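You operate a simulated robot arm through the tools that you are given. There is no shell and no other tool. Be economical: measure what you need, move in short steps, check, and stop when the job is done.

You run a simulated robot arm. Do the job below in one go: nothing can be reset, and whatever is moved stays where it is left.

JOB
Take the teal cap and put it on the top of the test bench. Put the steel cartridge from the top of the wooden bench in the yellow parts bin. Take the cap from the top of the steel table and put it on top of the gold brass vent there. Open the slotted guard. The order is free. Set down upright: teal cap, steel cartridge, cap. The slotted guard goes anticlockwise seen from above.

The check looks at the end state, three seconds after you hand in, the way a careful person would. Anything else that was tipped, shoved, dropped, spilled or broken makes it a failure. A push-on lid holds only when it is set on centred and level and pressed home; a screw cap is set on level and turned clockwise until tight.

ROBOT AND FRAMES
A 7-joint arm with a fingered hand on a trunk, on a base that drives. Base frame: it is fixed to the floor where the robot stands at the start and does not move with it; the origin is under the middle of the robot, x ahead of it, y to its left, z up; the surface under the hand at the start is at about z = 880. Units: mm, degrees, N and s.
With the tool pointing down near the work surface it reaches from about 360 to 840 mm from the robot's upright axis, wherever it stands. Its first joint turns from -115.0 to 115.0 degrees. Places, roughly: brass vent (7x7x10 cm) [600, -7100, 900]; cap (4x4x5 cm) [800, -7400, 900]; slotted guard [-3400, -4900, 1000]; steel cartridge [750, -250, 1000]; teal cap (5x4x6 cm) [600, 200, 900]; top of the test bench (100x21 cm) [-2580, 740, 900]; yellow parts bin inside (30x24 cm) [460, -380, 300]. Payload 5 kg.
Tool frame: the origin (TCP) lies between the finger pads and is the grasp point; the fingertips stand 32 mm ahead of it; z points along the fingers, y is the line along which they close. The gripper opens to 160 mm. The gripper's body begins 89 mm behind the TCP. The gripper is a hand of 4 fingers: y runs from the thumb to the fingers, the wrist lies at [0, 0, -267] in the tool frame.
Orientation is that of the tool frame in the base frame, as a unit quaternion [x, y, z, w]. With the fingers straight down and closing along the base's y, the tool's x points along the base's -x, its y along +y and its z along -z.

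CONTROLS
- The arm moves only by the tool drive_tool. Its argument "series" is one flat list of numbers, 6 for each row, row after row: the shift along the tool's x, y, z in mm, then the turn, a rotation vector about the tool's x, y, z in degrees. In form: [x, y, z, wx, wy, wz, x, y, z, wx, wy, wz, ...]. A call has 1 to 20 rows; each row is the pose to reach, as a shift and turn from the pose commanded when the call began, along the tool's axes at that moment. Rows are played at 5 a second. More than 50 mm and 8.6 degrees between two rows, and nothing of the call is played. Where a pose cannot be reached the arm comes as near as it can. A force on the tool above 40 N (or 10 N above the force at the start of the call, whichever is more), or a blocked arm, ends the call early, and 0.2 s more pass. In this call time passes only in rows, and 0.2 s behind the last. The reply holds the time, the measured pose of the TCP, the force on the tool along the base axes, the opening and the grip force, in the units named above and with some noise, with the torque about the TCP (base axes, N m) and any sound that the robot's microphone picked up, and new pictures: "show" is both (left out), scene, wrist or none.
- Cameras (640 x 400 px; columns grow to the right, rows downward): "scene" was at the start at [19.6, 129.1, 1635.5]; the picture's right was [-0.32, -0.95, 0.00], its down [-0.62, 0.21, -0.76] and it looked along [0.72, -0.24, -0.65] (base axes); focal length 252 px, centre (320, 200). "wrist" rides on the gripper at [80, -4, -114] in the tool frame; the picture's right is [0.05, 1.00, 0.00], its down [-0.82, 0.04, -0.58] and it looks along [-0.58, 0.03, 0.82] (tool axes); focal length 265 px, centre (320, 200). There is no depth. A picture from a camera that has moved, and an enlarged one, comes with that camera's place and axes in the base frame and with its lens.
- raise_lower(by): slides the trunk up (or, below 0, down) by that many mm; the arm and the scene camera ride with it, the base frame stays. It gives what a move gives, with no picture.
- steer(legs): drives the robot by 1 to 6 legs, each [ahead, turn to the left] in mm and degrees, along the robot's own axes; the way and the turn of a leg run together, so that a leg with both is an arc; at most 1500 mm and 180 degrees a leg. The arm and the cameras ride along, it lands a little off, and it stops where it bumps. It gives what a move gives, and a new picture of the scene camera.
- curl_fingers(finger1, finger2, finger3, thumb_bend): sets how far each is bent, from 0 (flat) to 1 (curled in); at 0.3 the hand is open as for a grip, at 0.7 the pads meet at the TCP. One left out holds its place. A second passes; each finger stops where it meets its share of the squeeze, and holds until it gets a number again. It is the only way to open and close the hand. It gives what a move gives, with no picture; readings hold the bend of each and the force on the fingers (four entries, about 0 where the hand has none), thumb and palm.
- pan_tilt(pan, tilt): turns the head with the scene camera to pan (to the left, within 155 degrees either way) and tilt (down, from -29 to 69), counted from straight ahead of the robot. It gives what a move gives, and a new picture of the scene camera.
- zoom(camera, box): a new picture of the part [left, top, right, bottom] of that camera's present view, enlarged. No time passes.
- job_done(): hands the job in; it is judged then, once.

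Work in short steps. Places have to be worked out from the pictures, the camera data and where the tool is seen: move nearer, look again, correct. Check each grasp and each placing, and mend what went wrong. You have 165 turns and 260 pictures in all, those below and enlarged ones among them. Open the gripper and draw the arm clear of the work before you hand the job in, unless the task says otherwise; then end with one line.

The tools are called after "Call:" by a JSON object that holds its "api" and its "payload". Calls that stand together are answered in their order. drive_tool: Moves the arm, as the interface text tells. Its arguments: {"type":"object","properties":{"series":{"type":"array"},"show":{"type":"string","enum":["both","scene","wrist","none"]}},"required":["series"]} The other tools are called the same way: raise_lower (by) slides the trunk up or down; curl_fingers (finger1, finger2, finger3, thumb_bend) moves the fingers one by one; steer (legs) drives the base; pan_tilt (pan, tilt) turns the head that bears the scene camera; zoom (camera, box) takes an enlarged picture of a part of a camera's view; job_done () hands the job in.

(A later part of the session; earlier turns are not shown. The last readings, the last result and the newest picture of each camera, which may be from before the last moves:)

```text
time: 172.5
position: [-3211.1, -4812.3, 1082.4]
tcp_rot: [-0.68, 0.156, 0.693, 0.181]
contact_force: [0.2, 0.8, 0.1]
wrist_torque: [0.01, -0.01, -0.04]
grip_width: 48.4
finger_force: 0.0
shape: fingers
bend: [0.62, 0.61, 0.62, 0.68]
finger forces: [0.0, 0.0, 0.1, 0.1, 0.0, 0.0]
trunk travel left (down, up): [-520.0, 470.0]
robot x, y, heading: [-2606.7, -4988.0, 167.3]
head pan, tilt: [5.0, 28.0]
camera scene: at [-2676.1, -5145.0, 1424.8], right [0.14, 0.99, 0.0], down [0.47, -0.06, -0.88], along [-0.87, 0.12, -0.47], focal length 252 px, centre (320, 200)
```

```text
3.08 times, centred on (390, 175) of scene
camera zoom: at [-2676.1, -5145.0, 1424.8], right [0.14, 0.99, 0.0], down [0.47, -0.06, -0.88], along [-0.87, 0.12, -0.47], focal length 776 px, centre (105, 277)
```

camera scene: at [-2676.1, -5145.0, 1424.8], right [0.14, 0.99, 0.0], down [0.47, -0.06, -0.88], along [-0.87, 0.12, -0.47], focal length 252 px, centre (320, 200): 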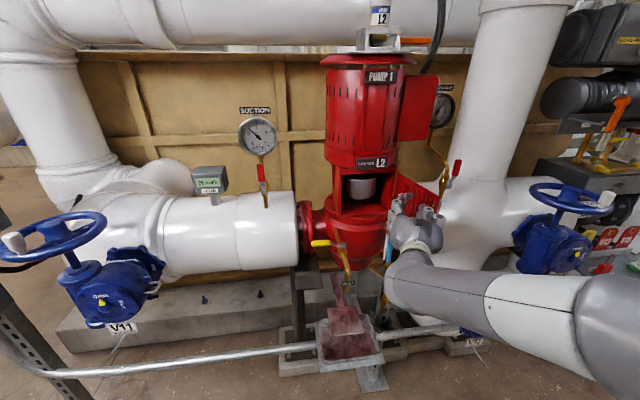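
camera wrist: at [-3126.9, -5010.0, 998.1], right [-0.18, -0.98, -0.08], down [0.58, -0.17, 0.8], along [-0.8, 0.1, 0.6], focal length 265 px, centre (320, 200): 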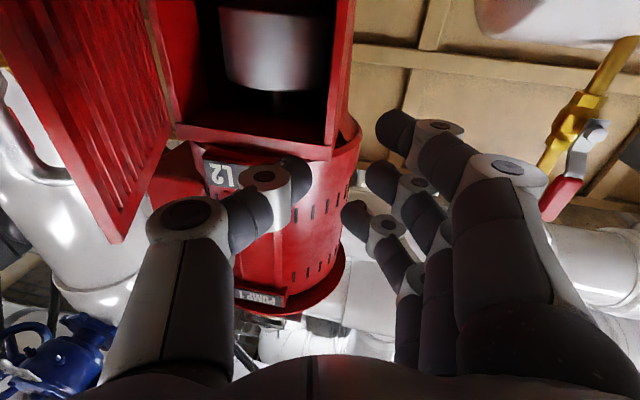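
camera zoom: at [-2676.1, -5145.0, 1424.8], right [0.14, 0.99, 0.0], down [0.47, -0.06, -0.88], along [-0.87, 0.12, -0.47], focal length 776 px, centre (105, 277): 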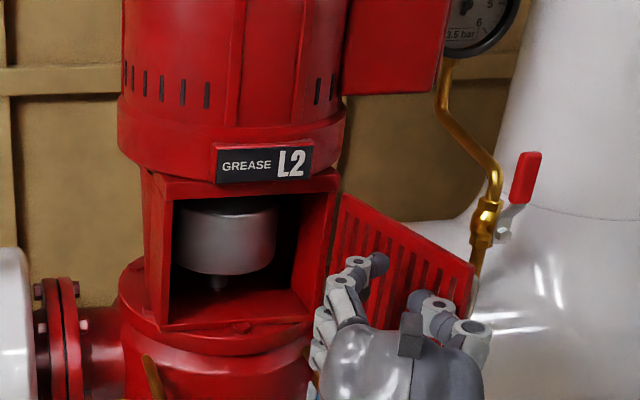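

The guard is well past 100° open. I back the hand out and check that it stays.

Call:
{"api": "steer", "payload": {"legs": [[-350, 0]]}}

Call:
{"api": "zoom", "payload": {"camera": "scene", "box": [300, 110, 480, 240]}}

```text
time: 174.8
position: [-2871.8, -4890.3, 1081.2]
tcp_rot: [-0.68, 0.155, 0.693, 0.18]
contact_force: [-0.3, -0.7, -0.2]
wrist_torque: [0.0, 0.0, 0.02]
grip_width: 48.3
finger_force: 0.0
shape: fingers
bend: [0.62, 0.61, 0.62, 0.68]
finger forces: [0.0, 0.0, 0.1, 0.0, 0.0, 0.1]
trunk travel left (down, up): [-520.0, 470.0]
robot x, y, heading: [-2266.6, -5067.1, 167.1]
head pan, tilt: [5.0, 28.0]
camera scene: at [-2336.6, -5222.4, 1424.8], right [0.14, 0.99, 0.0], down [0.47, -0.06, -0.88], along [-0.87, 0.12, -0.47], focal length 252 px, centre (320, 200)
```

scene: 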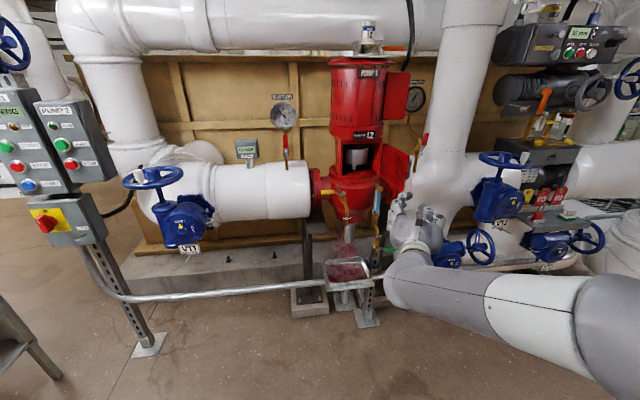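

```text
3.08 times, centred on (390, 175) of scene
camera zoom: at [-2336.6, -5222.4, 1424.8], right [0.14, 0.99, 0.0], down [0.47, -0.06, -0.88], along [-0.87, 0.12, -0.47], focal length 776 px, centre (105, 277)
```

zoom: 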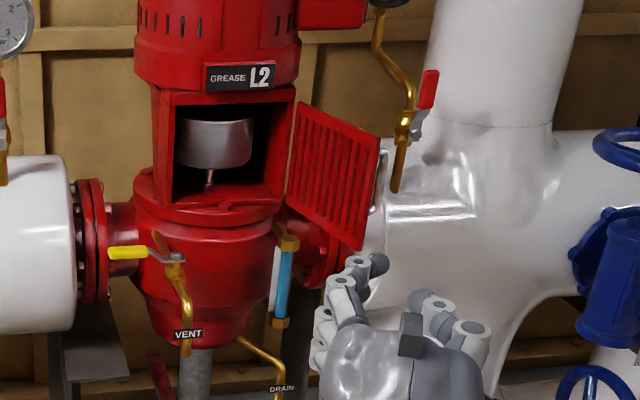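

The guard stays open. Now I raise the trunk and return the hand to the vertical travel pose in this open space.

Call:
{"api": "raise_lower", "payload": {"by": 350}}

Call:
{"api": "drive_tool", "payload": {"series": [23, 0, -6, -1.1, 7.6, -0.8, 47, 0, -11, -2.2, 15.1, -1.7, 70, 0, -17, -3.2, 22.7, -2.5, 93, 0, -23, -4.3, 30.2, -3.3, 117, 0, -28, -5.4, 37.8, -4.2, 140, 0, -34, -6.5, 45.3, -5, 163, 0, -40, -7.5, 52.9, -5.8, 187, 0, -45, -8.6, 60.5, -6.7, 210, 0, -51, -9.7, 68, -7.5, 233, 0, -57, -10.8, 75.6, -8.3, 257, 0, -62, -11.8, 83.1, -9.2, 280, 0, -68, -12.9, 90.7, -10], "show": "scene"}}

Call:
{"api": "curl_fingers", "payload": {"finger1": 0.3, "finger2": 0.3, "finger3": 0.3, "thumb_bend": 0.3}}

```text
time: 178.2
position: [-2872.6, -4888.5, 1431.2]
tcp_rot: [-0.681, 0.155, 0.693, 0.18]
contact_force: [0.0, -0.3, 0.2]
wrist_torque: [0.01, 0.03, 0.0]
grip_width: 48.3
finger_force: 0.0
shape: fingers
bend: [0.62, 0.61, 0.62, 0.68]
finger forces: [0.0, 0.0, 0.1, 0.0, 0.0, 0.0]
trunk travel left (down, up): [-870.0, 120.0]
robot x, y, heading: [-2269.7, -5071.7, 167.2]
head pan, tilt: [5.0, 28.0]
```

```text
time: 180.8
position: [-2815.2, -4910.7, 1149.3]
tcp_rot: [0.994, -0.112, 0.001, 0.001]
contact_force: [-0.8, -0.1, -0.8]
wrist_torque: [0.01, -0.01, 0.0]
grip_width: 48.8
finger_force: 0.1
shape: fingers
bend: [0.62, 0.61, 0.62, 0.68]
finger forces: [0.0, 0.0, 0.0, 0.0, 0.0, 0.1]
trunk travel left (down, up): [-870.0, 120.0]
robot x, y, heading: [-2270.5, -5065.0, 167.0]
head pan, tilt: [5.0, 28.0]
camera scene: at [-2338.3, -5221.8, 1774.8], right [0.14, 0.99, 0.0], down [0.47, -0.06, -0.88], along [-0.87, 0.12, -0.47], focal length 252 px, centre (320, 200)
```

scene: 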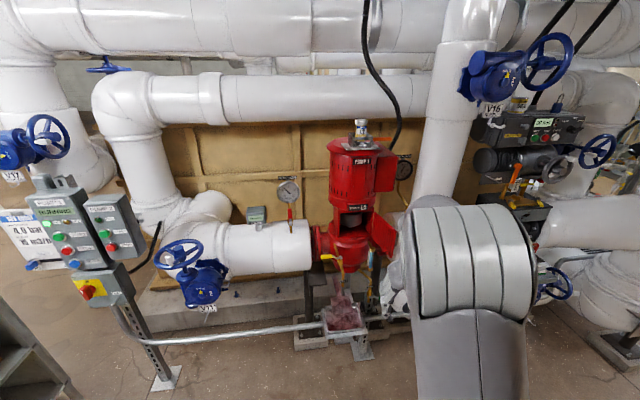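

```text
time: 181.8
position: [-2813.9, -4909.9, 1151.2]
tcp_rot: [0.994, -0.112, 0.0, -0.001]
contact_force: [0.2, 0.4, -0.6]
wrist_torque: [0.0, 0.03, 0.01]
grip_width: 170.2
finger_force: 0.1
shape: fingers
bend: [0.3, 0.3, 0.3, 0.3]
finger forces: [0.1, 0.0, 0.1, 0.0, 0.0, 0.0]
trunk travel left (down, up): [-870.0, 120.0]
robot x, y, heading: [-2269.8, -5070.0, 167.2]
head pan, tilt: [5.0, 28.0]
```

Arm recovered. I back up a bit, turn right through the open north side to face south-east, and look toward the steel table.

Call:
{"api": "steer", "payload": {"legs": [[-300, 0], [0, -120], [0, -80]]}}

Call:
{"api": "pan_tilt", "payload": {"pan": 10, "tilt": 12}}

```text
time: 192.3
position: [-1524.0, -5476.5, 1150.2]
tcp_rot: [0.29, 0.957, 0.0, 0.0]
contact_force: [-0.5, 0.2, 0.6]
wrist_torque: [0.02, 0.0, -0.01]
grip_width: 169.8
finger_force: 0.2
shape: fingers
bend: [0.3, 0.3, 0.3, 0.3]
finger forces: [0.1, 0.0, 0.0, 0.1, 0.1, 0.0]
trunk travel left (down, up): [-870.0, 120.0]
robot x, y, heading: [-1975.2, -5135.0, -33.4]
head pan, tilt: [5.0, 28.0]
camera scene: at [-1861.0, -5015.7, 1774.8], right [-0.48, -0.88, 0.0], down [-0.41, 0.23, -0.88], along [0.77, -0.42, -0.47], focal length 252 px, centre (320, 200)
```

scene: 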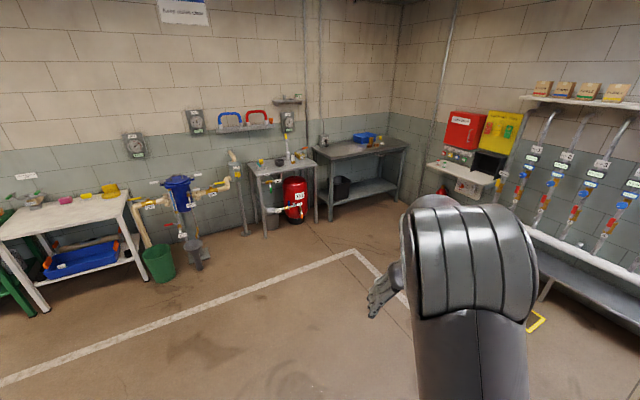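

```text
time: 193.1
position: [-1523.8, -5477.1, 1150.0]
tcp_rot: [0.289, 0.957, -0.001, 0.0]
contact_force: [-0.1, -0.3, 0.6]
wrist_torque: [-0.03, 0.0, 0.02]
grip_width: 170.1
finger_force: 0.1
shape: fingers
bend: [0.3, 0.3, 0.3, 0.3]
finger forces: [0.0, 0.0, 0.1, 0.0, 0.0, 0.0]
trunk travel left (down, up): [-870.0, 120.0]
robot x, y, heading: [-1976.0, -5138.3, -33.5]
head pan, tilt: [10.0, 12.0]
camera scene: at [-1855.5, -5009.2, 1800.7], right [-0.4, -0.92, 0.0], down [-0.19, 0.08, -0.98], along [0.9, -0.39, -0.21], focal length 252 px, centre (320, 200)
```

scene: 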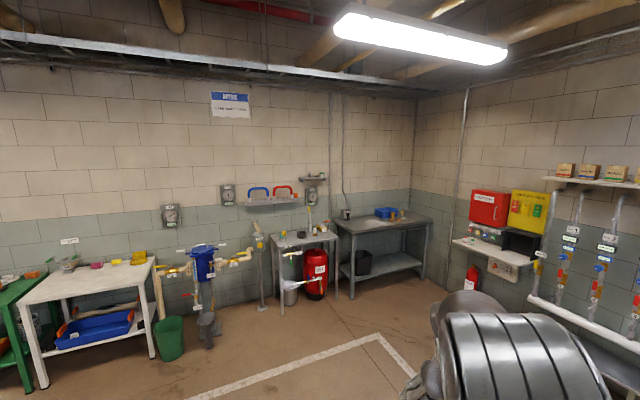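

Call:
{"api": "zoom", "payload": {"camera": "scene", "box": [260, 180, 460, 300]}}

```text
3.20 times, centred on (360, 240) of scene
camera zoom: at [-1855.5, -5009.2, 1800.7], right [-0.4, -0.92, 0.0], down [-0.19, 0.08, -0.98], along [0.9, -0.39, -0.21], focal length 807 px, centre (192, 72)
```

zoom: 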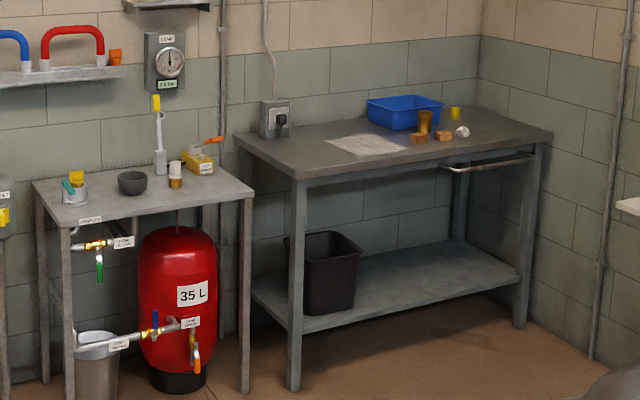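

The vent is at about (620,-7100) and the yellow cap near (715,-7330) on the corner steel table (front edge x≈380). I drive to (-450,-7100) and face it.

Call:
{"api": "steer", "payload": {"legs": [[0, -18.6], [1243, 0], [1243, 0], [0, 52.1]]}}

Call:
{"api": "pan_tilt", "payload": {"pan": 0, "tilt": 35}}

```text
time: 205.3
position: [-241.2, -7478.6, 1148.4]
tcp_rot: [0.459, 0.888, 0.01, -0.007]
contact_force: [2.2, 10.0, 0.8]
wrist_torque: [0.24, -0.06, -0.6]
grip_width: 162.5
finger_force: 5.5
shape: fingers
bend: [0.3, 0.3, 0.3, 0.32]
finger forces: [0.0, 0.0, 0.0, 0.1, 10.7, 0.1]
trunk travel left (down, up): [-870.0, 120.0]
robot x, y, heading: [-553.0, -7011.4, -53.4]
head pan, tilt: [10.0, 12.0]
stopped in leg 3: the force on the tool passed its limit at 51 N (the readings are from after the stop); the commanded pose is now the measured one
camera scene: at [-394.4, -6935.1, 1800.6], right [-0.69, -0.73, 0.0], down [-0.15, 0.14, -0.98], along [0.71, -0.67, -0.21], focal length 252 px, centre (320, 200)
```

scene: 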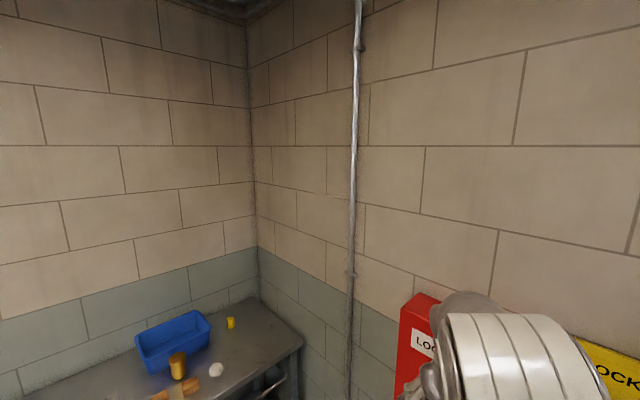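

```text
time: 206.1
position: [-242.2, -7479.5, 1147.7]
tcp_rot: [0.459, 0.888, 0.01, -0.007]
contact_force: [0.2, 16.8, 1.2]
wrist_torque: [0.32, 0.07, -1.16]
grip_width: 160.8
finger_force: 8.4
shape: fingers
bend: [0.3, 0.3, 0.3, 0.32]
finger forces: [0.0, 0.0, 0.0, 0.0, 16.6, 0.1]
trunk travel left (down, up): [-870.0, 120.0]
robot x, y, heading: [-552.9, -7014.8, -53.4]
head pan, tilt: [0.0, 35.0]
camera scene: at [-410.1, -6941.4, 1763.8], right [-0.8, -0.6, 0.0], down [-0.34, 0.46, -0.82], along [0.49, -0.66, -0.57], focal length 252 px, centre (320, 200)
```

scene: 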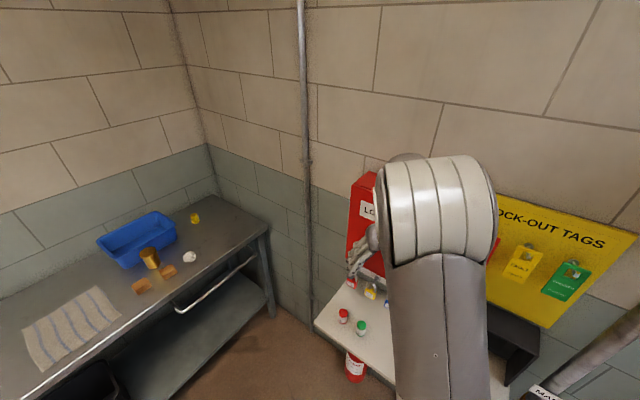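

The thumb bumped the red wall box at the south side (fixed, 51 N). I back straight off and check that nothing moved there.

Call:
{"api": "steer", "payload": {"legs": [[-500, 0]]}}

Call:
{"api": "zoom", "payload": {"camera": "scene", "box": [260, 120, 540, 300]}}

```text
time: 209.1
position: [-540.9, -7077.4, 1147.8]
tcp_rot: [0.457, 0.889, 0.011, -0.006]
contact_force: [-1.2, -0.2, -0.7]
wrist_torque: [-0.02, 0.04, -0.01]
grip_width: 170.1
finger_force: 0.1
shape: fingers
bend: [0.3, 0.3, 0.3, 0.3]
finger forces: [0.0, 0.0, 0.0, 0.0, 0.0, 0.0]
trunk travel left (down, up): [-870.0, 120.0]
robot x, y, heading: [-853.2, -6616.2, -53.1]
head pan, tilt: [0.0, 35.0]
camera scene: at [-710.1, -6540.9, 1763.9], right [-0.8, -0.6, 0.0], down [-0.34, 0.46, -0.82], along [0.49, -0.66, -0.57], focal length 252 px, centre (320, 200)
```

scene: 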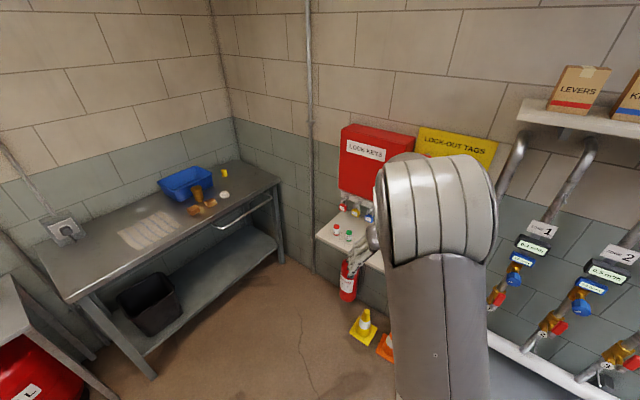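

```text
2.22 times, centred on (400, 210) of scene
camera zoom: at [-710.1, -6540.9, 1763.9], right [-0.8, -0.6, 0.0], down [-0.34, 0.46, -0.82], along [0.49, -0.66, -0.57], focal length 561 px, centre (142, 178)
```

zoom: 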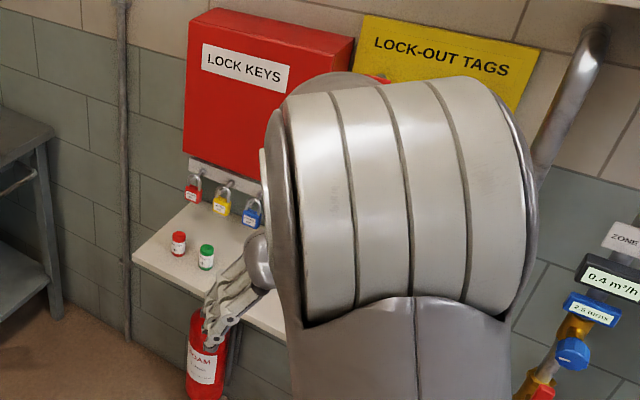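

Locks and bottles there look undisturbed. I approach again with a safe S-curve: face east, back up, then arc to (-60,-7150).

Call:
{"api": "steer", "payload": {"legs": [[0, 53.1], [-890, 0], [902, -35]]}}

Call:
{"api": "steer", "payload": {"legs": [[700, 27.2]]}}

```text
time: 220.5
position: [-464.9, -7236.9, 1147.8]
tcp_rot: [0.319, 0.948, 0.009, -0.009]
contact_force: [0.2, -0.1, -0.1]
wrist_torque: [0.01, 0.02, -0.01]
grip_width: 170.1
finger_force: 0.0
shape: fingers
bend: [0.3, 0.3, 0.3, 0.3]
finger forces: [0.1, 0.0, 0.1, 0.0, 0.1, 0.0]
trunk travel left (down, up): [-870.0, 120.0]
robot x, y, heading: [-900.7, -6883.9, -35.7]
head pan, tilt: [0.0, 35.0]
camera scene: at [-785.3, -6774.0, 1763.9], right [-0.58, -0.81, 0.0], down [-0.47, 0.34, -0.82], along [0.66, -0.48, -0.57], focal length 252 px, centre (320, 200)
```

scene: 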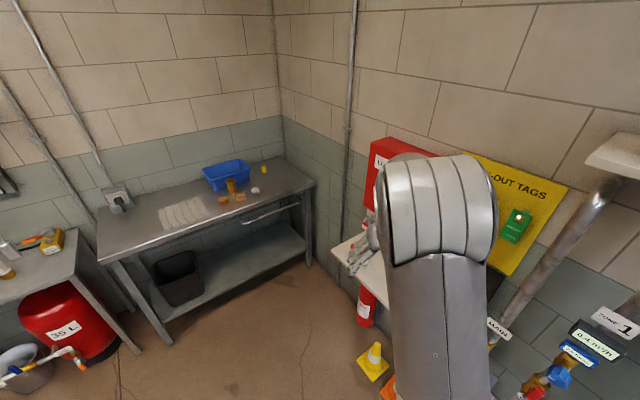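

```text
time: 223.1
position: [-14.9, -7277.8, 1163.6]
tcp_rot: [0.167, 0.986, 0.007, 0.006]
contact_force: [-0.6, 1.0, 1.3]
wrist_torque: [-0.05, -0.06, 0.02]
grip_width: 170.3
finger_force: 0.0
shape: fingers
bend: [0.3, 0.3, 0.3, 0.3]
finger forces: [0.0, 0.0, 0.0, 0.0, 0.0, 0.0]
trunk travel left (down, up): [-870.0, 120.0]
robot x, y, heading: [-509.9, -7086.0, -18.2]
head pan, tilt: [0.0, 35.0]
stopped in leg 1: the robot was blocked; the commanded pose is now the measured one
camera scene: at [-452.1, -6937.2, 1765.6], right [-0.31, -0.95, 0.0], down [-0.54, 0.18, -0.83], along [0.78, -0.26, -0.56], focal length 252 px, centre (320, 200)
```

scene: 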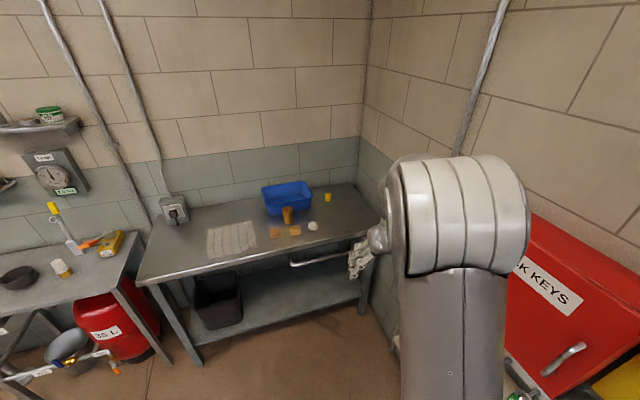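

The robot was blocked, either the elbow at the red box or the base near the floor cones. I look right/down before moving.

Call:
{"api": "pan_tilt", "payload": {"pan": -70, "tilt": 55}}

Call:
{"api": "pan_tilt", "payload": {"pan": -110, "tilt": 50}}

```text
time: 224.5
position: [1.2, -7283.7, 1153.8]
tcp_rot: [0.169, 0.986, 0.008, -0.002]
contact_force: [-0.3, 0.2, -0.7]
wrist_torque: [0.01, 0.02, 0.01]
grip_width: 169.9
finger_force: 0.0
shape: fingers
bend: [0.3, 0.3, 0.3, 0.3]
finger forces: [0.0, 0.1, 0.1, 0.0, 0.1, 0.1]
trunk travel left (down, up): [-870.0, 120.0]
robot x, y, heading: [-506.0, -7084.6, -18.2]
head pan, tilt: [-70.0, 55.0]
camera scene: at [-511.6, -6989.7, 1735.7], right [-1.0, -0.03, 0.0], down [-0.03, 0.82, -0.57], along [0.02, -0.57, -0.82], focal length 252 px, centre (320, 200)
```

scene: 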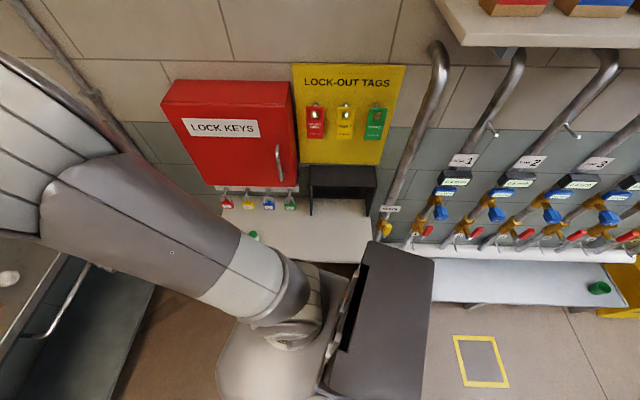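

```text
time: 225.6
position: [0.5, -7284.0, 1152.9]
tcp_rot: [0.168, 0.986, 0.007, -0.003]
contact_force: [-0.4, -0.8, 0.2]
wrist_torque: [0.0, 0.02, -0.01]
grip_width: 170.4
finger_force: 0.0
shape: fingers
bend: [0.3, 0.3, 0.3, 0.3]
finger forces: [0.0, 0.0, 0.0, 0.0, 0.0, 0.0]
trunk travel left (down, up): [-870.0, 120.0]
robot x, y, heading: [-508.3, -7083.6, -18.4]
head pan, tilt: [-110.0, 50.0]
camera scene: at [-562.0, -6978.0, 1742.1], right [-0.79, 0.62, 0.0], down [0.47, 0.6, -0.64], along [-0.4, -0.51, -0.77], focal length 252 px, centre (320, 200)
```

scene: 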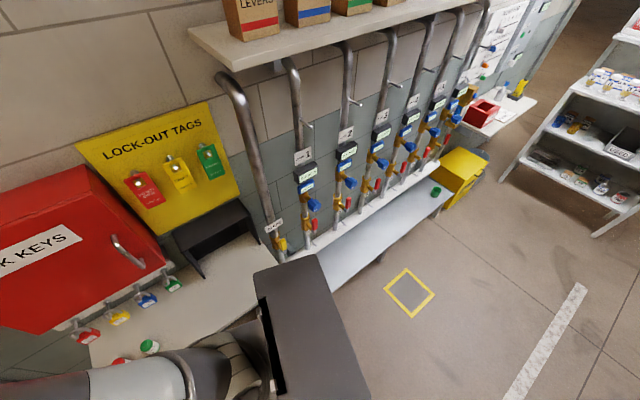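

I back straight off (moving away from the wall) and look at the cones.

Call:
{"api": "steer", "payload": {"legs": [[-450, 0]]}}

Call:
{"api": "pan_tilt", "payload": {"pan": -35, "tilt": 48}}

```text
time: 228.3
position: [-425.0, -7144.6, 1154.0]
tcp_rot: [0.169, 0.986, 0.007, -0.001]
contact_force: [-0.6, -0.6, -0.4]
wrist_torque: [0.0, -0.04, 0.01]
grip_width: 170.4
finger_force: 0.0
shape: fingers
bend: [0.3, 0.3, 0.3, 0.3]
finger forces: [0.0, 0.1, 0.0, 0.0, 0.0, 0.0]
trunk travel left (down, up): [-870.0, 120.0]
robot x, y, heading: [-929.2, -6946.4, -18.3]
head pan, tilt: [-110.0, 50.0]
camera scene: at [-986.9, -6837.1, 1742.1], right [-0.78, 0.62, 0.0], down [0.48, 0.6, -0.64], along [-0.4, -0.5, -0.77], focal length 252 px, centre (320, 200)
```

scene: 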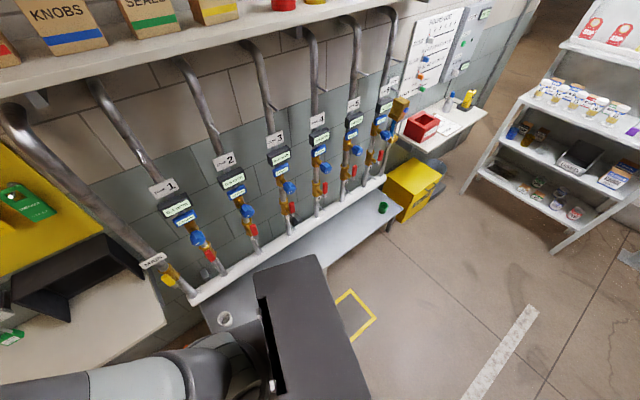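

```text
time: 229.8
position: [-423.8, -7144.9, 1152.7]
tcp_rot: [0.169, 0.986, 0.007, -0.002]
contact_force: [0.1, -0.4, 0.8]
wrist_torque: [0.0, -0.01, 0.0]
grip_width: 170.2
finger_force: 0.0
shape: fingers
bend: [0.3, 0.3, 0.3, 0.3]
finger forces: [0.0, 0.0, 0.0, 0.0, 0.0, 0.1]
trunk travel left (down, up): [-870.0, 120.0]
robot x, y, heading: [-929.4, -6944.5, -18.4]
head pan, tilt: [-35.0, 48.0]
camera scene: at [-891.2, -6840.4, 1744.8], right [-0.8, -0.6, 0.0], down [-0.44, 0.6, -0.67], along [0.4, -0.54, -0.74], focal length 252 px, centre (320, 200)
```

scene: 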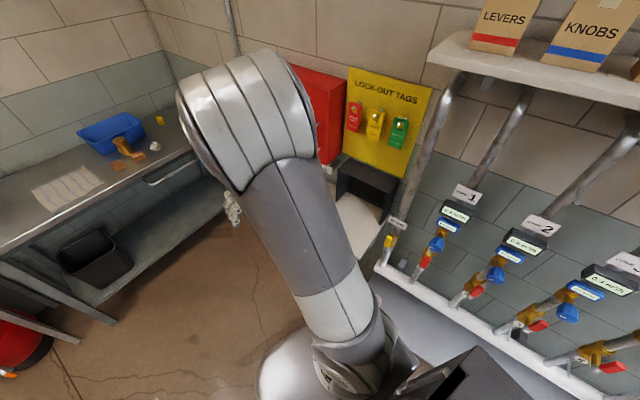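

The arm blocks the view. I turn to face east and back up more to check the cones.

Call:
{"api": "steer", "payload": {"legs": [[0, 40], [-300, 0]]}}

Call:
{"api": "pan_tilt", "payload": {"pan": -65, "tilt": 40}}

```text
time: 233.7
position: [-695.6, -6885.4, 1153.9]
tcp_rot: [-0.179, 0.984, 0.006, -0.004]
contact_force: [-0.5, -0.7, 0.9]
wrist_torque: [-0.02, -0.04, -0.01]
grip_width: 170.1
finger_force: 0.0
shape: fingers
bend: [0.3, 0.3, 0.3, 0.3]
finger forces: [0.0, 0.1, 0.0, 0.0, 0.0, 0.0]
trunk travel left (down, up): [-870.0, 120.0]
robot x, y, heading: [-1211.8, -7057.0, 21.6]
head pan, tilt: [-35.0, 48.0]
camera scene: at [-1248.8, -6952.1, 1744.9], right [-0.23, -0.97, 0.0], down [-0.72, 0.17, -0.67], along [0.65, -0.15, -0.74], focal length 252 px, centre (320, 200)
```

scene: 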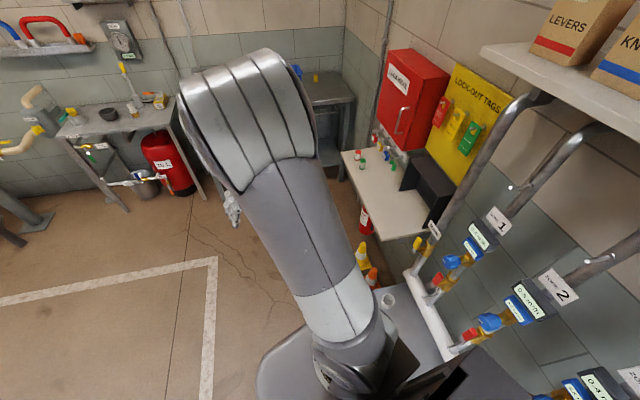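

```text
time: 234.6
position: [-693.2, -6884.2, 1153.7]
tcp_rot: [-0.178, 0.984, 0.006, -0.004]
contact_force: [-0.9, 0.3, 0.2]
wrist_torque: [-0.03, -0.05, -0.02]
grip_width: 170.1
finger_force: 0.0
shape: fingers
bend: [0.3, 0.3, 0.3, 0.3]
finger forces: [0.0, 0.0, 0.0, 0.1, 0.0, 0.0]
trunk travel left (down, up): [-870.0, 120.0]
robot x, y, heading: [-1210.0, -7057.4, 21.9]
head pan, tilt: [-65.0, 40.0]
camera scene: at [-1262.2, -6991.7, 1756.3], right [-0.68, -0.73, 0.0], down [-0.47, 0.44, -0.77], along [0.56, -0.52, -0.64], focal length 252 px, centre (320, 200)
```

scene: 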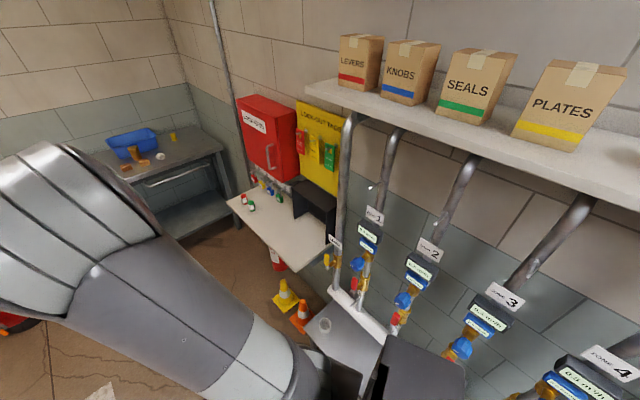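

Call:
{"api": "zoom", "payload": {"camera": "scene", "box": [210, 160, 370, 350]}}

```text
2.11 times, centred on (290, 255) of scene
camera zoom: at [-1262.2, -6991.7, 1756.3], right [-0.68, -0.73, 0.0], down [-0.47, 0.44, -0.77], along [0.56, -0.52, -0.64], focal length 531 px, centre (383, 84)
```

zoom: 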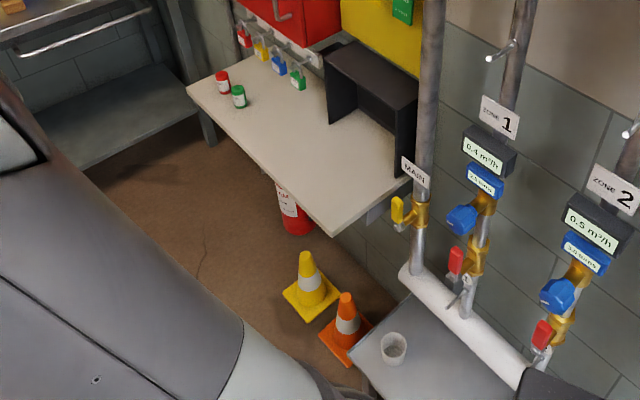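

Cones, shelf and box are all in order; the body just touched the fixed white shelf (front y≈-7340). I keep farther north: go to y≈-6905, face east, and approach to x≈-100.

Call:
{"api": "steer", "payload": {"legs": [[400, 0], [0, -21.9], [730, 0]]}}

Call:
{"api": "pan_tilt", "payload": {"pan": -15, "tilt": 38}}

```text
time: 241.9
position: [441.5, -6935.7, 1153.0]
tcp_rot: [0.011, 1.0, 0.006, -0.004]
contact_force: [0.9, -0.1, -0.9]
wrist_torque: [0.0, 0.03, 0.0]
grip_width: 170.3
finger_force: 0.1
shape: fingers
bend: [0.3, 0.3, 0.3, 0.3]
finger forces: [0.0, 0.0, 0.0, 0.0, 0.1, 0.0]
trunk travel left (down, up): [-870.0, 120.0]
robot x, y, heading: [-102.5, -6907.6, 0.1]
head pan, tilt: [-65.0, 40.0]
camera scene: at [-126.7, -6826.3, 1756.3], right [-0.91, -0.42, 0.0], down [-0.27, 0.58, -0.77], along [0.32, -0.69, -0.64], focal length 252 px, centre (320, 200)
```

scene: 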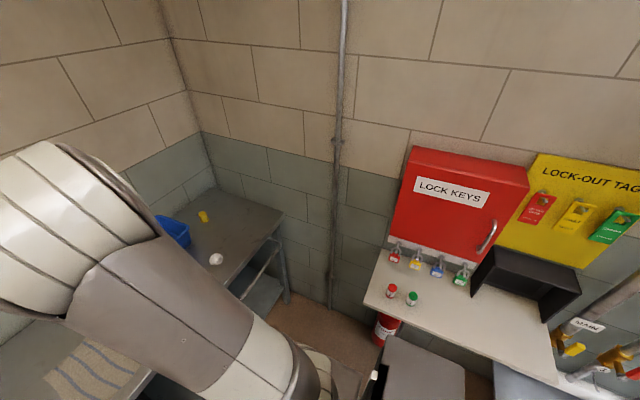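

```text
time: 243.1
position: [441.2, -6936.9, 1153.6]
tcp_rot: [0.011, 1.0, 0.007, -0.003]
contact_force: [-0.2, 1.1, -0.6]
wrist_torque: [-0.02, 0.01, -0.03]
grip_width: 170.4
finger_force: 0.0
shape: fingers
bend: [0.3, 0.3, 0.3, 0.3]
finger forces: [0.0, 0.1, 0.0, 0.1, 0.1, 0.1]
trunk travel left (down, up): [-870.0, 120.0]
robot x, y, heading: [-104.2, -6903.9, -0.1]
head pan, tilt: [-15.0, 38.0]
camera scene: at [-79.9, -6771.7, 1759.3], right [-0.26, -0.97, 0.0], down [-0.59, 0.16, -0.79], along [0.76, -0.2, -0.62], focal length 252 px, centre (320, 200)
```

scene: 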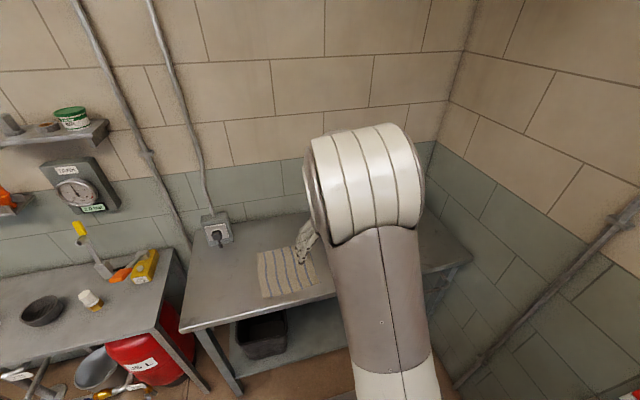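

The cap is at about (744,-7379). I shift a bit south with a turn-drive-turn and end at about (65,-6950) facing the table.

Call:
{"api": "steer", "payload": {"legs": [[0, -25], [105, 0], [0, 25], [72, 0]]}}

Call:
{"api": "drive_tool", "payload": {"series": [0, 0, -20, 0, 0, 0], "show": "wrist"}}

```text
time: 247.4
position: [609.3, -6980.9, 1151.8]
tcp_rot: [0.009, 1.0, 0.007, -0.004]
contact_force: [0.1, 0.1, -0.4]
wrist_torque: [-0.01, 0.04, 0.01]
grip_width: 170.2
finger_force: 0.0
shape: fingers
bend: [0.3, 0.3, 0.3, 0.3]
finger forces: [0.1, 0.1, 0.0, 0.1, 0.0, 0.0]
trunk travel left (down, up): [-870.0, 120.0]
robot x, y, heading: [63.7, -6952.0, 0.0]
head pan, tilt: [-15.0, 38.0]
camera scene: at [89.9, -6815.8, 1759.3], right [-0.26, -0.97, 0.0], down [-0.6, 0.16, -0.79], along [0.76, -0.2, -0.62], focal length 252 px, centre (320, 200)
```

scene: 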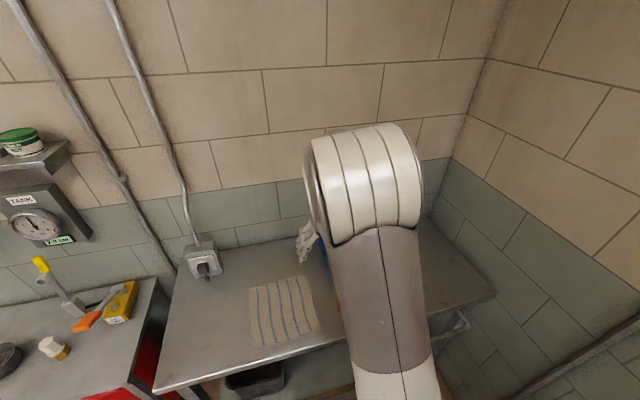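

```text
time: 247.8
position: [607.2, -6980.4, 1173.9]
tcp_rot: [0.01, 1.0, 0.007, -0.003]
contact_force: [0.7, 0.0, -0.1]
wrist_torque: [0.01, 0.01, -0.02]
grip_width: 169.9
finger_force: 0.0
shape: fingers
bend: [0.3, 0.3, 0.3, 0.3]
finger forces: [0.1, 0.0, 0.1, 0.1, 0.0, 0.0]
trunk travel left (down, up): [-870.0, 120.0]
robot x, y, heading: [63.7, -6947.3, 0.4]
head pan, tilt: [-15.0, 38.0]
camera wrist: at [527.5, -6984.2, 1286.8], right [-0.03, 1.0, 0.01], down [0.82, 0.02, 0.57], along [0.57, 0.03, -0.82], focal length 265 px, centre (320, 200)
```

wrist: 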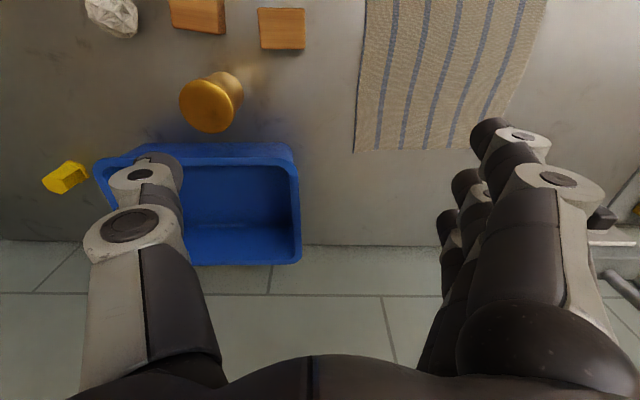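

Call:
{"api": "zoom", "payload": {"camera": "wrist", "box": [20, 0, 260, 200]}}

Call:
{"api": "zoom", "payload": {"camera": "wrist", "box": [30, 145, 110, 205]}}

```text
2.00 times, centred on (140, 100) of wrist
camera zoom: at [527.5, -6984.2, 1286.8], right [-0.03, 1.0, 0.01], down [0.82, 0.02, 0.57], along [0.57, 0.03, -0.82], focal length 531 px, centre (680, 400)
```

zoom: 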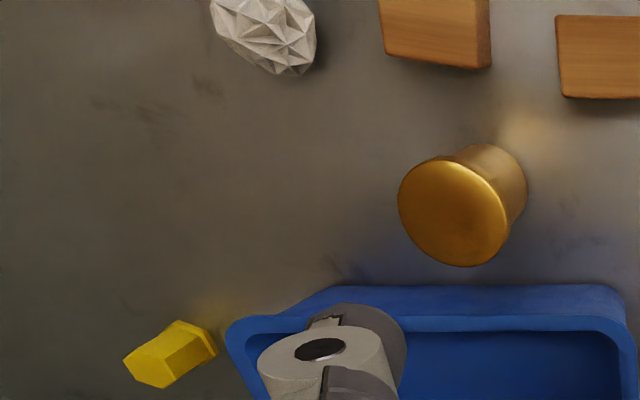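

```text
6.67 times, centred on (70, 175) of wrist
camera zoom: at [527.5, -6984.2, 1286.8], right [-0.03, 1.0, 0.01], down [0.82, 0.02, 0.57], along [0.57, 0.03, -0.82], focal length 1769 px, centre (1987, 367)
```

zoom: 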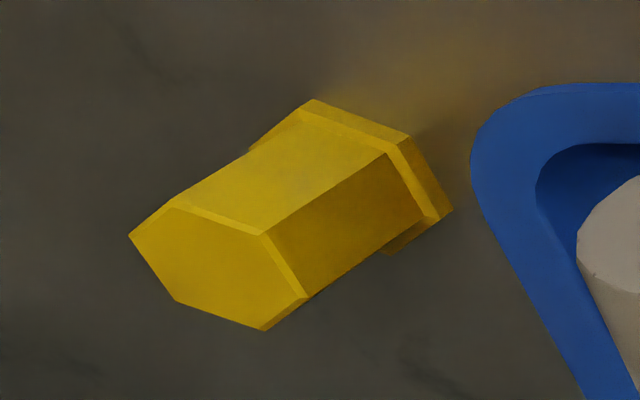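

The cap is a yellow hex cap with a flange, upright at about (755,-7375); the vent has a flat disc top near (612,-7100). A blue tub stands close to the cap on the north, so I'll grasp it with the hand yawed ~95° clockwise. First I level and move above the cap.

Call:
{"api": "drive_tool", "payload": {"series": [-15, -40, 5, 0.8, -0.3, -1.1, -30, -79, 10, 0.8, -0.3, -1.1, -44, -119, 15, 0.8, -0.3, -1.1, -59, -158, 20, 0.8, -0.3, -1.1, -74, -198, 25, 0.8, -0.3, -1.1, -89, -237, 30, 0.8, -0.3, -1.1, -104, -277, 40, 0.8, -0.3, -1.1, -118, -316, 50, 0.8, -0.3, -1.1, -133, -356, 62, 0.8, -0.3, -1.1, -148, -395, 74, 0.8, -0.3, -1.1]}}

```text
time: 250.0
position: [750.1, -7377.8, 1092.3]
tcp_rot: [-0.001, 1.0, 0.001, -0.001]
contact_force: [0.6, 0.1, -0.2]
wrist_torque: [0.05, 0.04, 0.0]
grip_width: 170.6
finger_force: 0.0
shape: fingers
bend: [0.3, 0.3, 0.3, 0.3]
finger forces: [0.1, 0.0, 0.1, 0.0, 0.1, 0.1]
trunk travel left (down, up): [-870.0, 120.0]
robot x, y, heading: [66.2, -6946.7, 0.1]
head pan, tilt: [-15.0, 38.0]
camera scene: at [89.3, -6818.2, 1759.5], right [-0.26, -0.97, 0.0], down [-0.6, 0.16, -0.79], along [0.76, -0.2, -0.62], focal length 252 px, centre (320, 200)
camera wrist: at [668.7, -7382.0, 1205.8], right [-0.05, 1.0, 0.0], down [0.82, 0.04, 0.58], along [0.57, 0.03, -0.82], focal length 265 px, centre (320, 200)
```

scene: 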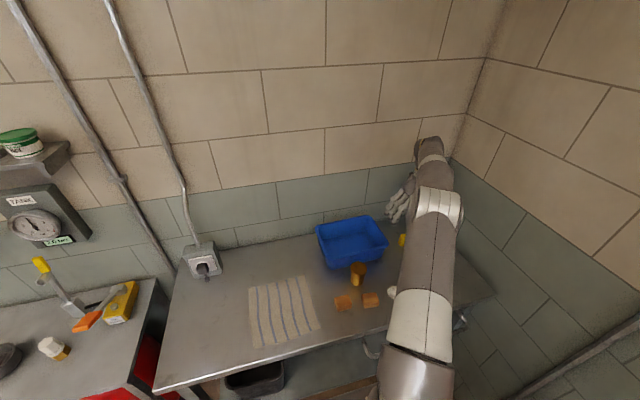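
wrist: 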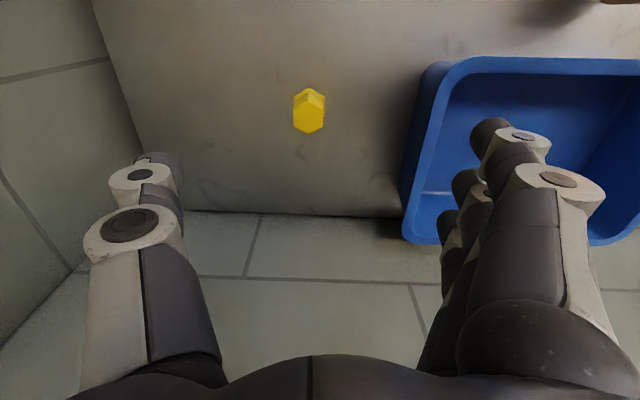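

Call:
{"api": "zoom", "payload": {"camera": "wrist", "box": [270, 75, 350, 150]}}

```text
5.33 times, centred on (310, 112) of wrist
camera zoom: at [668.7, -7382.0, 1205.8], right [-0.05, 1.0, 0.0], down [0.82, 0.04, 0.58], along [0.57, 0.03, -0.82], focal length 1416 px, centre (373, 667)
```

zoom: 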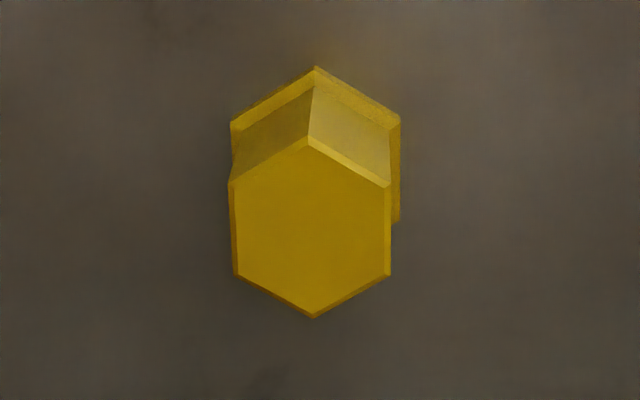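

The flats face ±y and ±30° off x. I yaw the hand 60° clockwise (closing along a flat-normal, clear of the tub), recentre to (749,-7389) and pre-curl.

Call:
{"api": "drive_tool", "payload": {"series": [0, -2, 0, 0, 0, 7.5, 0, -3, 0, 0, 0, 15, 0, -5, 0, 0, 0, 22.5, 1, -6, 0, 0, 0, 30, 1, -8, 0, 0, 0, 37.5, 1, -9, 0, 0, 0, 45, 1, -10, 0, 0, 0, 52.5, 1, -11, 0, 0, 0, 60], "show": "none"}}

Call:
{"api": "curl_fingers", "payload": {"finger1": 0.48, "finger2": 0.48, "finger3": 0.48, "thumb_bend": 0.48}}

Call:
{"api": "drive_tool", "payload": {"series": [0, 0, 40, 0, 0, 0, 0, 0, 80, 0, 0, 0]}}

```text
time: 251.8
position: [747.0, -7387.4, 1092.1]
tcp_rot: [0.501, 0.865, -0.001, 0.0]
contact_force: [0.0, 0.0, 0.8]
wrist_torque: [0.03, 0.01, -0.02]
grip_width: 170.4
finger_force: 0.1
shape: fingers
bend: [0.3, 0.3, 0.3, 0.3]
finger forces: [0.0, 0.0, 0.1, 0.0, 0.1, 0.0]
trunk travel left (down, up): [-870.0, 120.0]
robot x, y, heading: [64.3, -6952.2, -0.0]
head pan, tilt: [-15.0, 38.0]
```

```text
time: 252.8
position: [747.4, -7388.1, 1093.0]
tcp_rot: [0.5, 0.866, 0.0, 0.0]
contact_force: [0.3, -0.6, -0.1]
wrist_torque: [0.0, 0.01, 0.02]
grip_width: 100.0
finger_force: 0.1
shape: fingers
bend: [0.48, 0.48, 0.48, 0.48]
finger forces: [0.1, 0.0, 0.0, 0.0, 0.1, 0.1]
trunk travel left (down, up): [-870.0, 120.0]
robot x, y, heading: [64.0, -6950.8, 0.1]
head pan, tilt: [-15.0, 38.0]
```

```text
time: 253.4
position: [747.9, -7387.9, 1012.3]
tcp_rot: [0.499, 0.866, 0.0, 0.0]
contact_force: [0.4, -0.3, -0.4]
wrist_torque: [0.0, 0.01, 0.02]
grip_width: 99.9
finger_force: 0.1
shape: fingers
bend: [0.48, 0.48, 0.48, 0.48]
finger forces: [0.1, 0.1, 0.1, 0.0, 0.0, 0.0]
trunk travel left (down, up): [-870.0, 120.0]
robot x, y, heading: [66.4, -6948.0, 0.2]
head pan, tilt: [-15.0, 38.0]
camera scene: at [88.5, -6816.4, 1759.4], right [-0.26, -0.97, 0.0], down [-0.6, 0.16, -0.79], along [0.76, -0.2, -0.62], focal length 252 px, centre (320, 200)
camera wrist: at [703.5, -7319.6, 1125.3], right [0.84, 0.54, 0.0], down [0.44, -0.69, 0.58], along [0.31, -0.48, -0.82], focal length 265 px, centre (320, 200)
```

scene: 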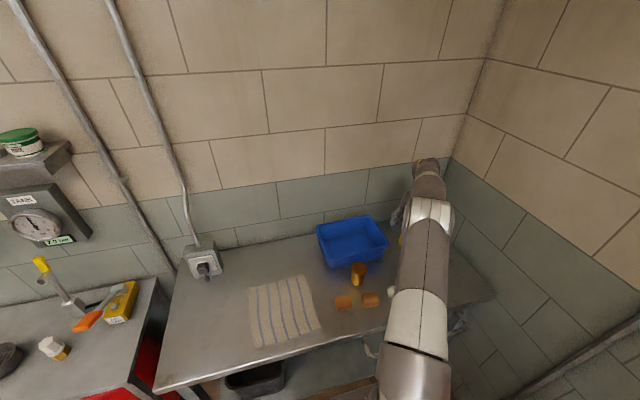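
wrist: 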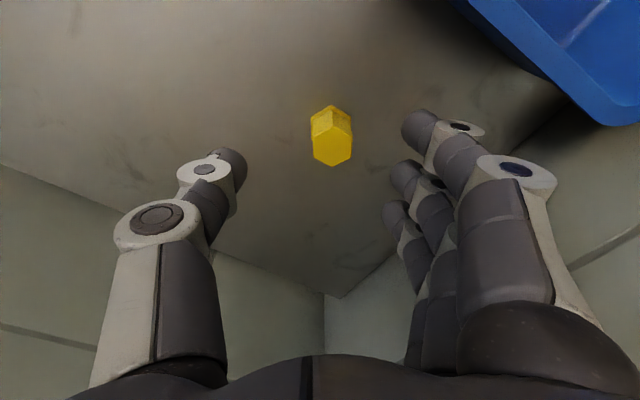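

The cap is ~9 mm toward the finger side. I correct and descend to z≈945.

Call:
{"api": "drive_tool", "payload": {"series": [2, 9, 25, 0, 0, 0, 2, 9, 50, 0, 0, 0, 2, 9, 68, 0, 0, 0], "show": "wrist"}}

```text
time: 254.2
position: [754.9, -7382.5, 943.8]
tcp_rot: [0.5, 0.866, -0.001, 0.0]
contact_force: [0.8, -0.2, 0.2]
wrist_torque: [0.0, 0.01, 0.03]
grip_width: 99.8
finger_force: 0.0
shape: fingers
bend: [0.48, 0.48, 0.48, 0.48]
finger forces: [0.1, 0.1, 0.1, 0.1, 0.1, 0.0]
trunk travel left (down, up): [-870.0, 120.0]
robot x, y, heading: [70.4, -6949.7, 0.1]
head pan, tilt: [-15.0, 38.0]
camera wrist: at [710.1, -7313.9, 1057.8], right [0.84, 0.54, 0.0], down [0.45, -0.68, 0.58], along [0.31, -0.48, -0.82], focal length 265 px, centre (320, 200)
```

wrist: 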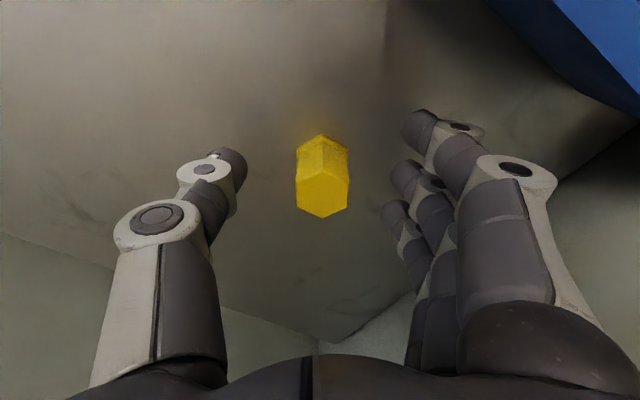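

Centred. I descend 15 mm and close on the flats.

Call:
{"api": "drive_tool", "payload": {"series": [0, 0, 8, 0, 0, 0, 0, 0, 15, 0, 0, 0], "show": "none"}}

Call:
{"api": "curl_fingers", "payload": {"finger1": 0.52, "finger2": 0.72, "finger3": 0.55, "thumb_bend": 0.72}}

Call:
{"api": "zoom", "payload": {"camera": "wrist", "box": [160, 80, 480, 280]}}

```text
time: 254.8
position: [753.6, -7381.7, 930.6]
tcp_rot: [0.5, 0.866, -0.001, 0.0]
contact_force: [0.1, 1.0, -0.1]
wrist_torque: [0.01, 0.04, -0.02]
grip_width: 99.8
finger_force: 0.1
shape: fingers
bend: [0.48, 0.48, 0.48, 0.48]
finger forces: [0.1, 0.0, 0.1, 0.0, 0.0, 0.0]
trunk travel left (down, up): [-870.0, 120.0]
robot x, y, heading: [65.9, -6950.6, 0.2]
head pan, tilt: [-15.0, 38.0]
```

```text
time: 255.8
position: [755.3, -7381.7, 929.6]
tcp_rot: [0.5, 0.866, -0.001, 0.0]
contact_force: [-0.7, -0.4, 0.0]
wrist_torque: [0.02, 0.01, -0.03]
grip_width: 50.6
finger_force: 0.1
shape: fingers
bend: [0.52, 0.71, 0.55, 0.71]
finger forces: [0.0, 0.0, 0.1, 0.1, 0.0, 0.0]
trunk travel left (down, up): [-870.0, 120.0]
robot x, y, heading: [63.4, -6947.5, 0.1]
head pan, tilt: [-15.0, 38.0]
```

```text
2.00 times, centred on (320, 180) of wrist
camera zoom: at [709.8, -7313.2, 1042.9], right [0.84, 0.54, 0.0], down [0.45, -0.68, 0.58], along [0.31, -0.48, -0.82], focal length 531 px, centre (320, 240)
```

zoom: 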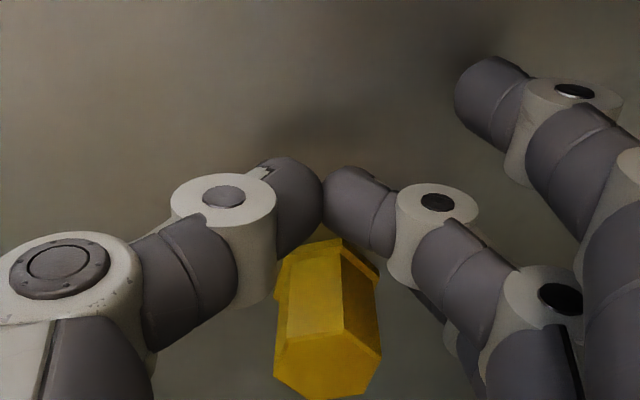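

The fingers closed in front of the cap and pushed it a bit away. I reopen carefully and look.

Call:
{"api": "curl_fingers", "payload": {"finger1": 0.48, "finger2": 0.48, "finger3": 0.48, "thumb_bend": 0.48}}

Call:
{"api": "drive_tool", "payload": {"series": [0, 0, -25, 0, 0, 0, 0, 0, -50, 0, 0, 0], "show": "wrist"}}

Call:
{"api": "zoom", "payload": {"camera": "wrist", "box": [240, 100, 400, 200]}}

```text
time: 256.8
position: [755.3, -7381.9, 930.3]
tcp_rot: [0.5, 0.866, -0.001, 0.0]
contact_force: [0.8, 0.5, -0.3]
wrist_torque: [0.01, 0.02, -0.03]
grip_width: 98.5
finger_force: 0.0
shape: fingers
bend: [0.48, 0.48, 0.48, 0.48]
finger forces: [0.1, 0.0, 0.1, 0.0, 0.1, 0.0]
trunk travel left (down, up): [-870.0, 120.0]
robot x, y, heading: [66.8, -6952.8, 0.1]
head pan, tilt: [-15.0, 38.0]
```

```text
time: 257.4
position: [754.7, -7380.0, 979.1]
tcp_rot: [0.499, 0.866, 0.0, 0.0]
contact_force: [-0.1, 0.4, -0.5]
wrist_torque: [0.02, -0.03, 0.0]
grip_width: 98.3
finger_force: 0.0
shape: fingers
bend: [0.48, 0.48, 0.48, 0.48]
finger forces: [0.0, 0.0, 0.0, 0.0, 0.0, 0.0]
trunk travel left (down, up): [-870.0, 120.0]
robot x, y, heading: [62.6, -6947.5, -0.0]
head pan, tilt: [-15.0, 38.0]
camera wrist: at [710.1, -7312.9, 1092.7], right [0.84, 0.54, 0.0], down [0.45, -0.69, 0.58], along [0.31, -0.48, -0.82], focal length 265 px, centre (320, 200)
```

wrist: 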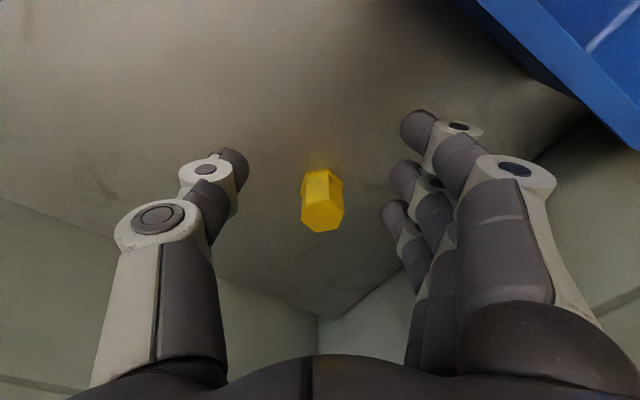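

```text
4.00 times, centred on (320, 150) of wrist
camera zoom: at [710.1, -7312.9, 1092.7], right [0.84, 0.54, 0.0], down [0.45, -0.69, 0.58], along [0.31, -0.48, -0.82], focal length 1062 px, centre (320, 400)
```

zoom: 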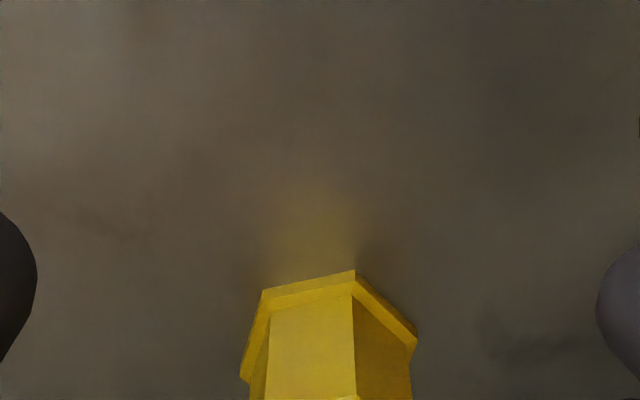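

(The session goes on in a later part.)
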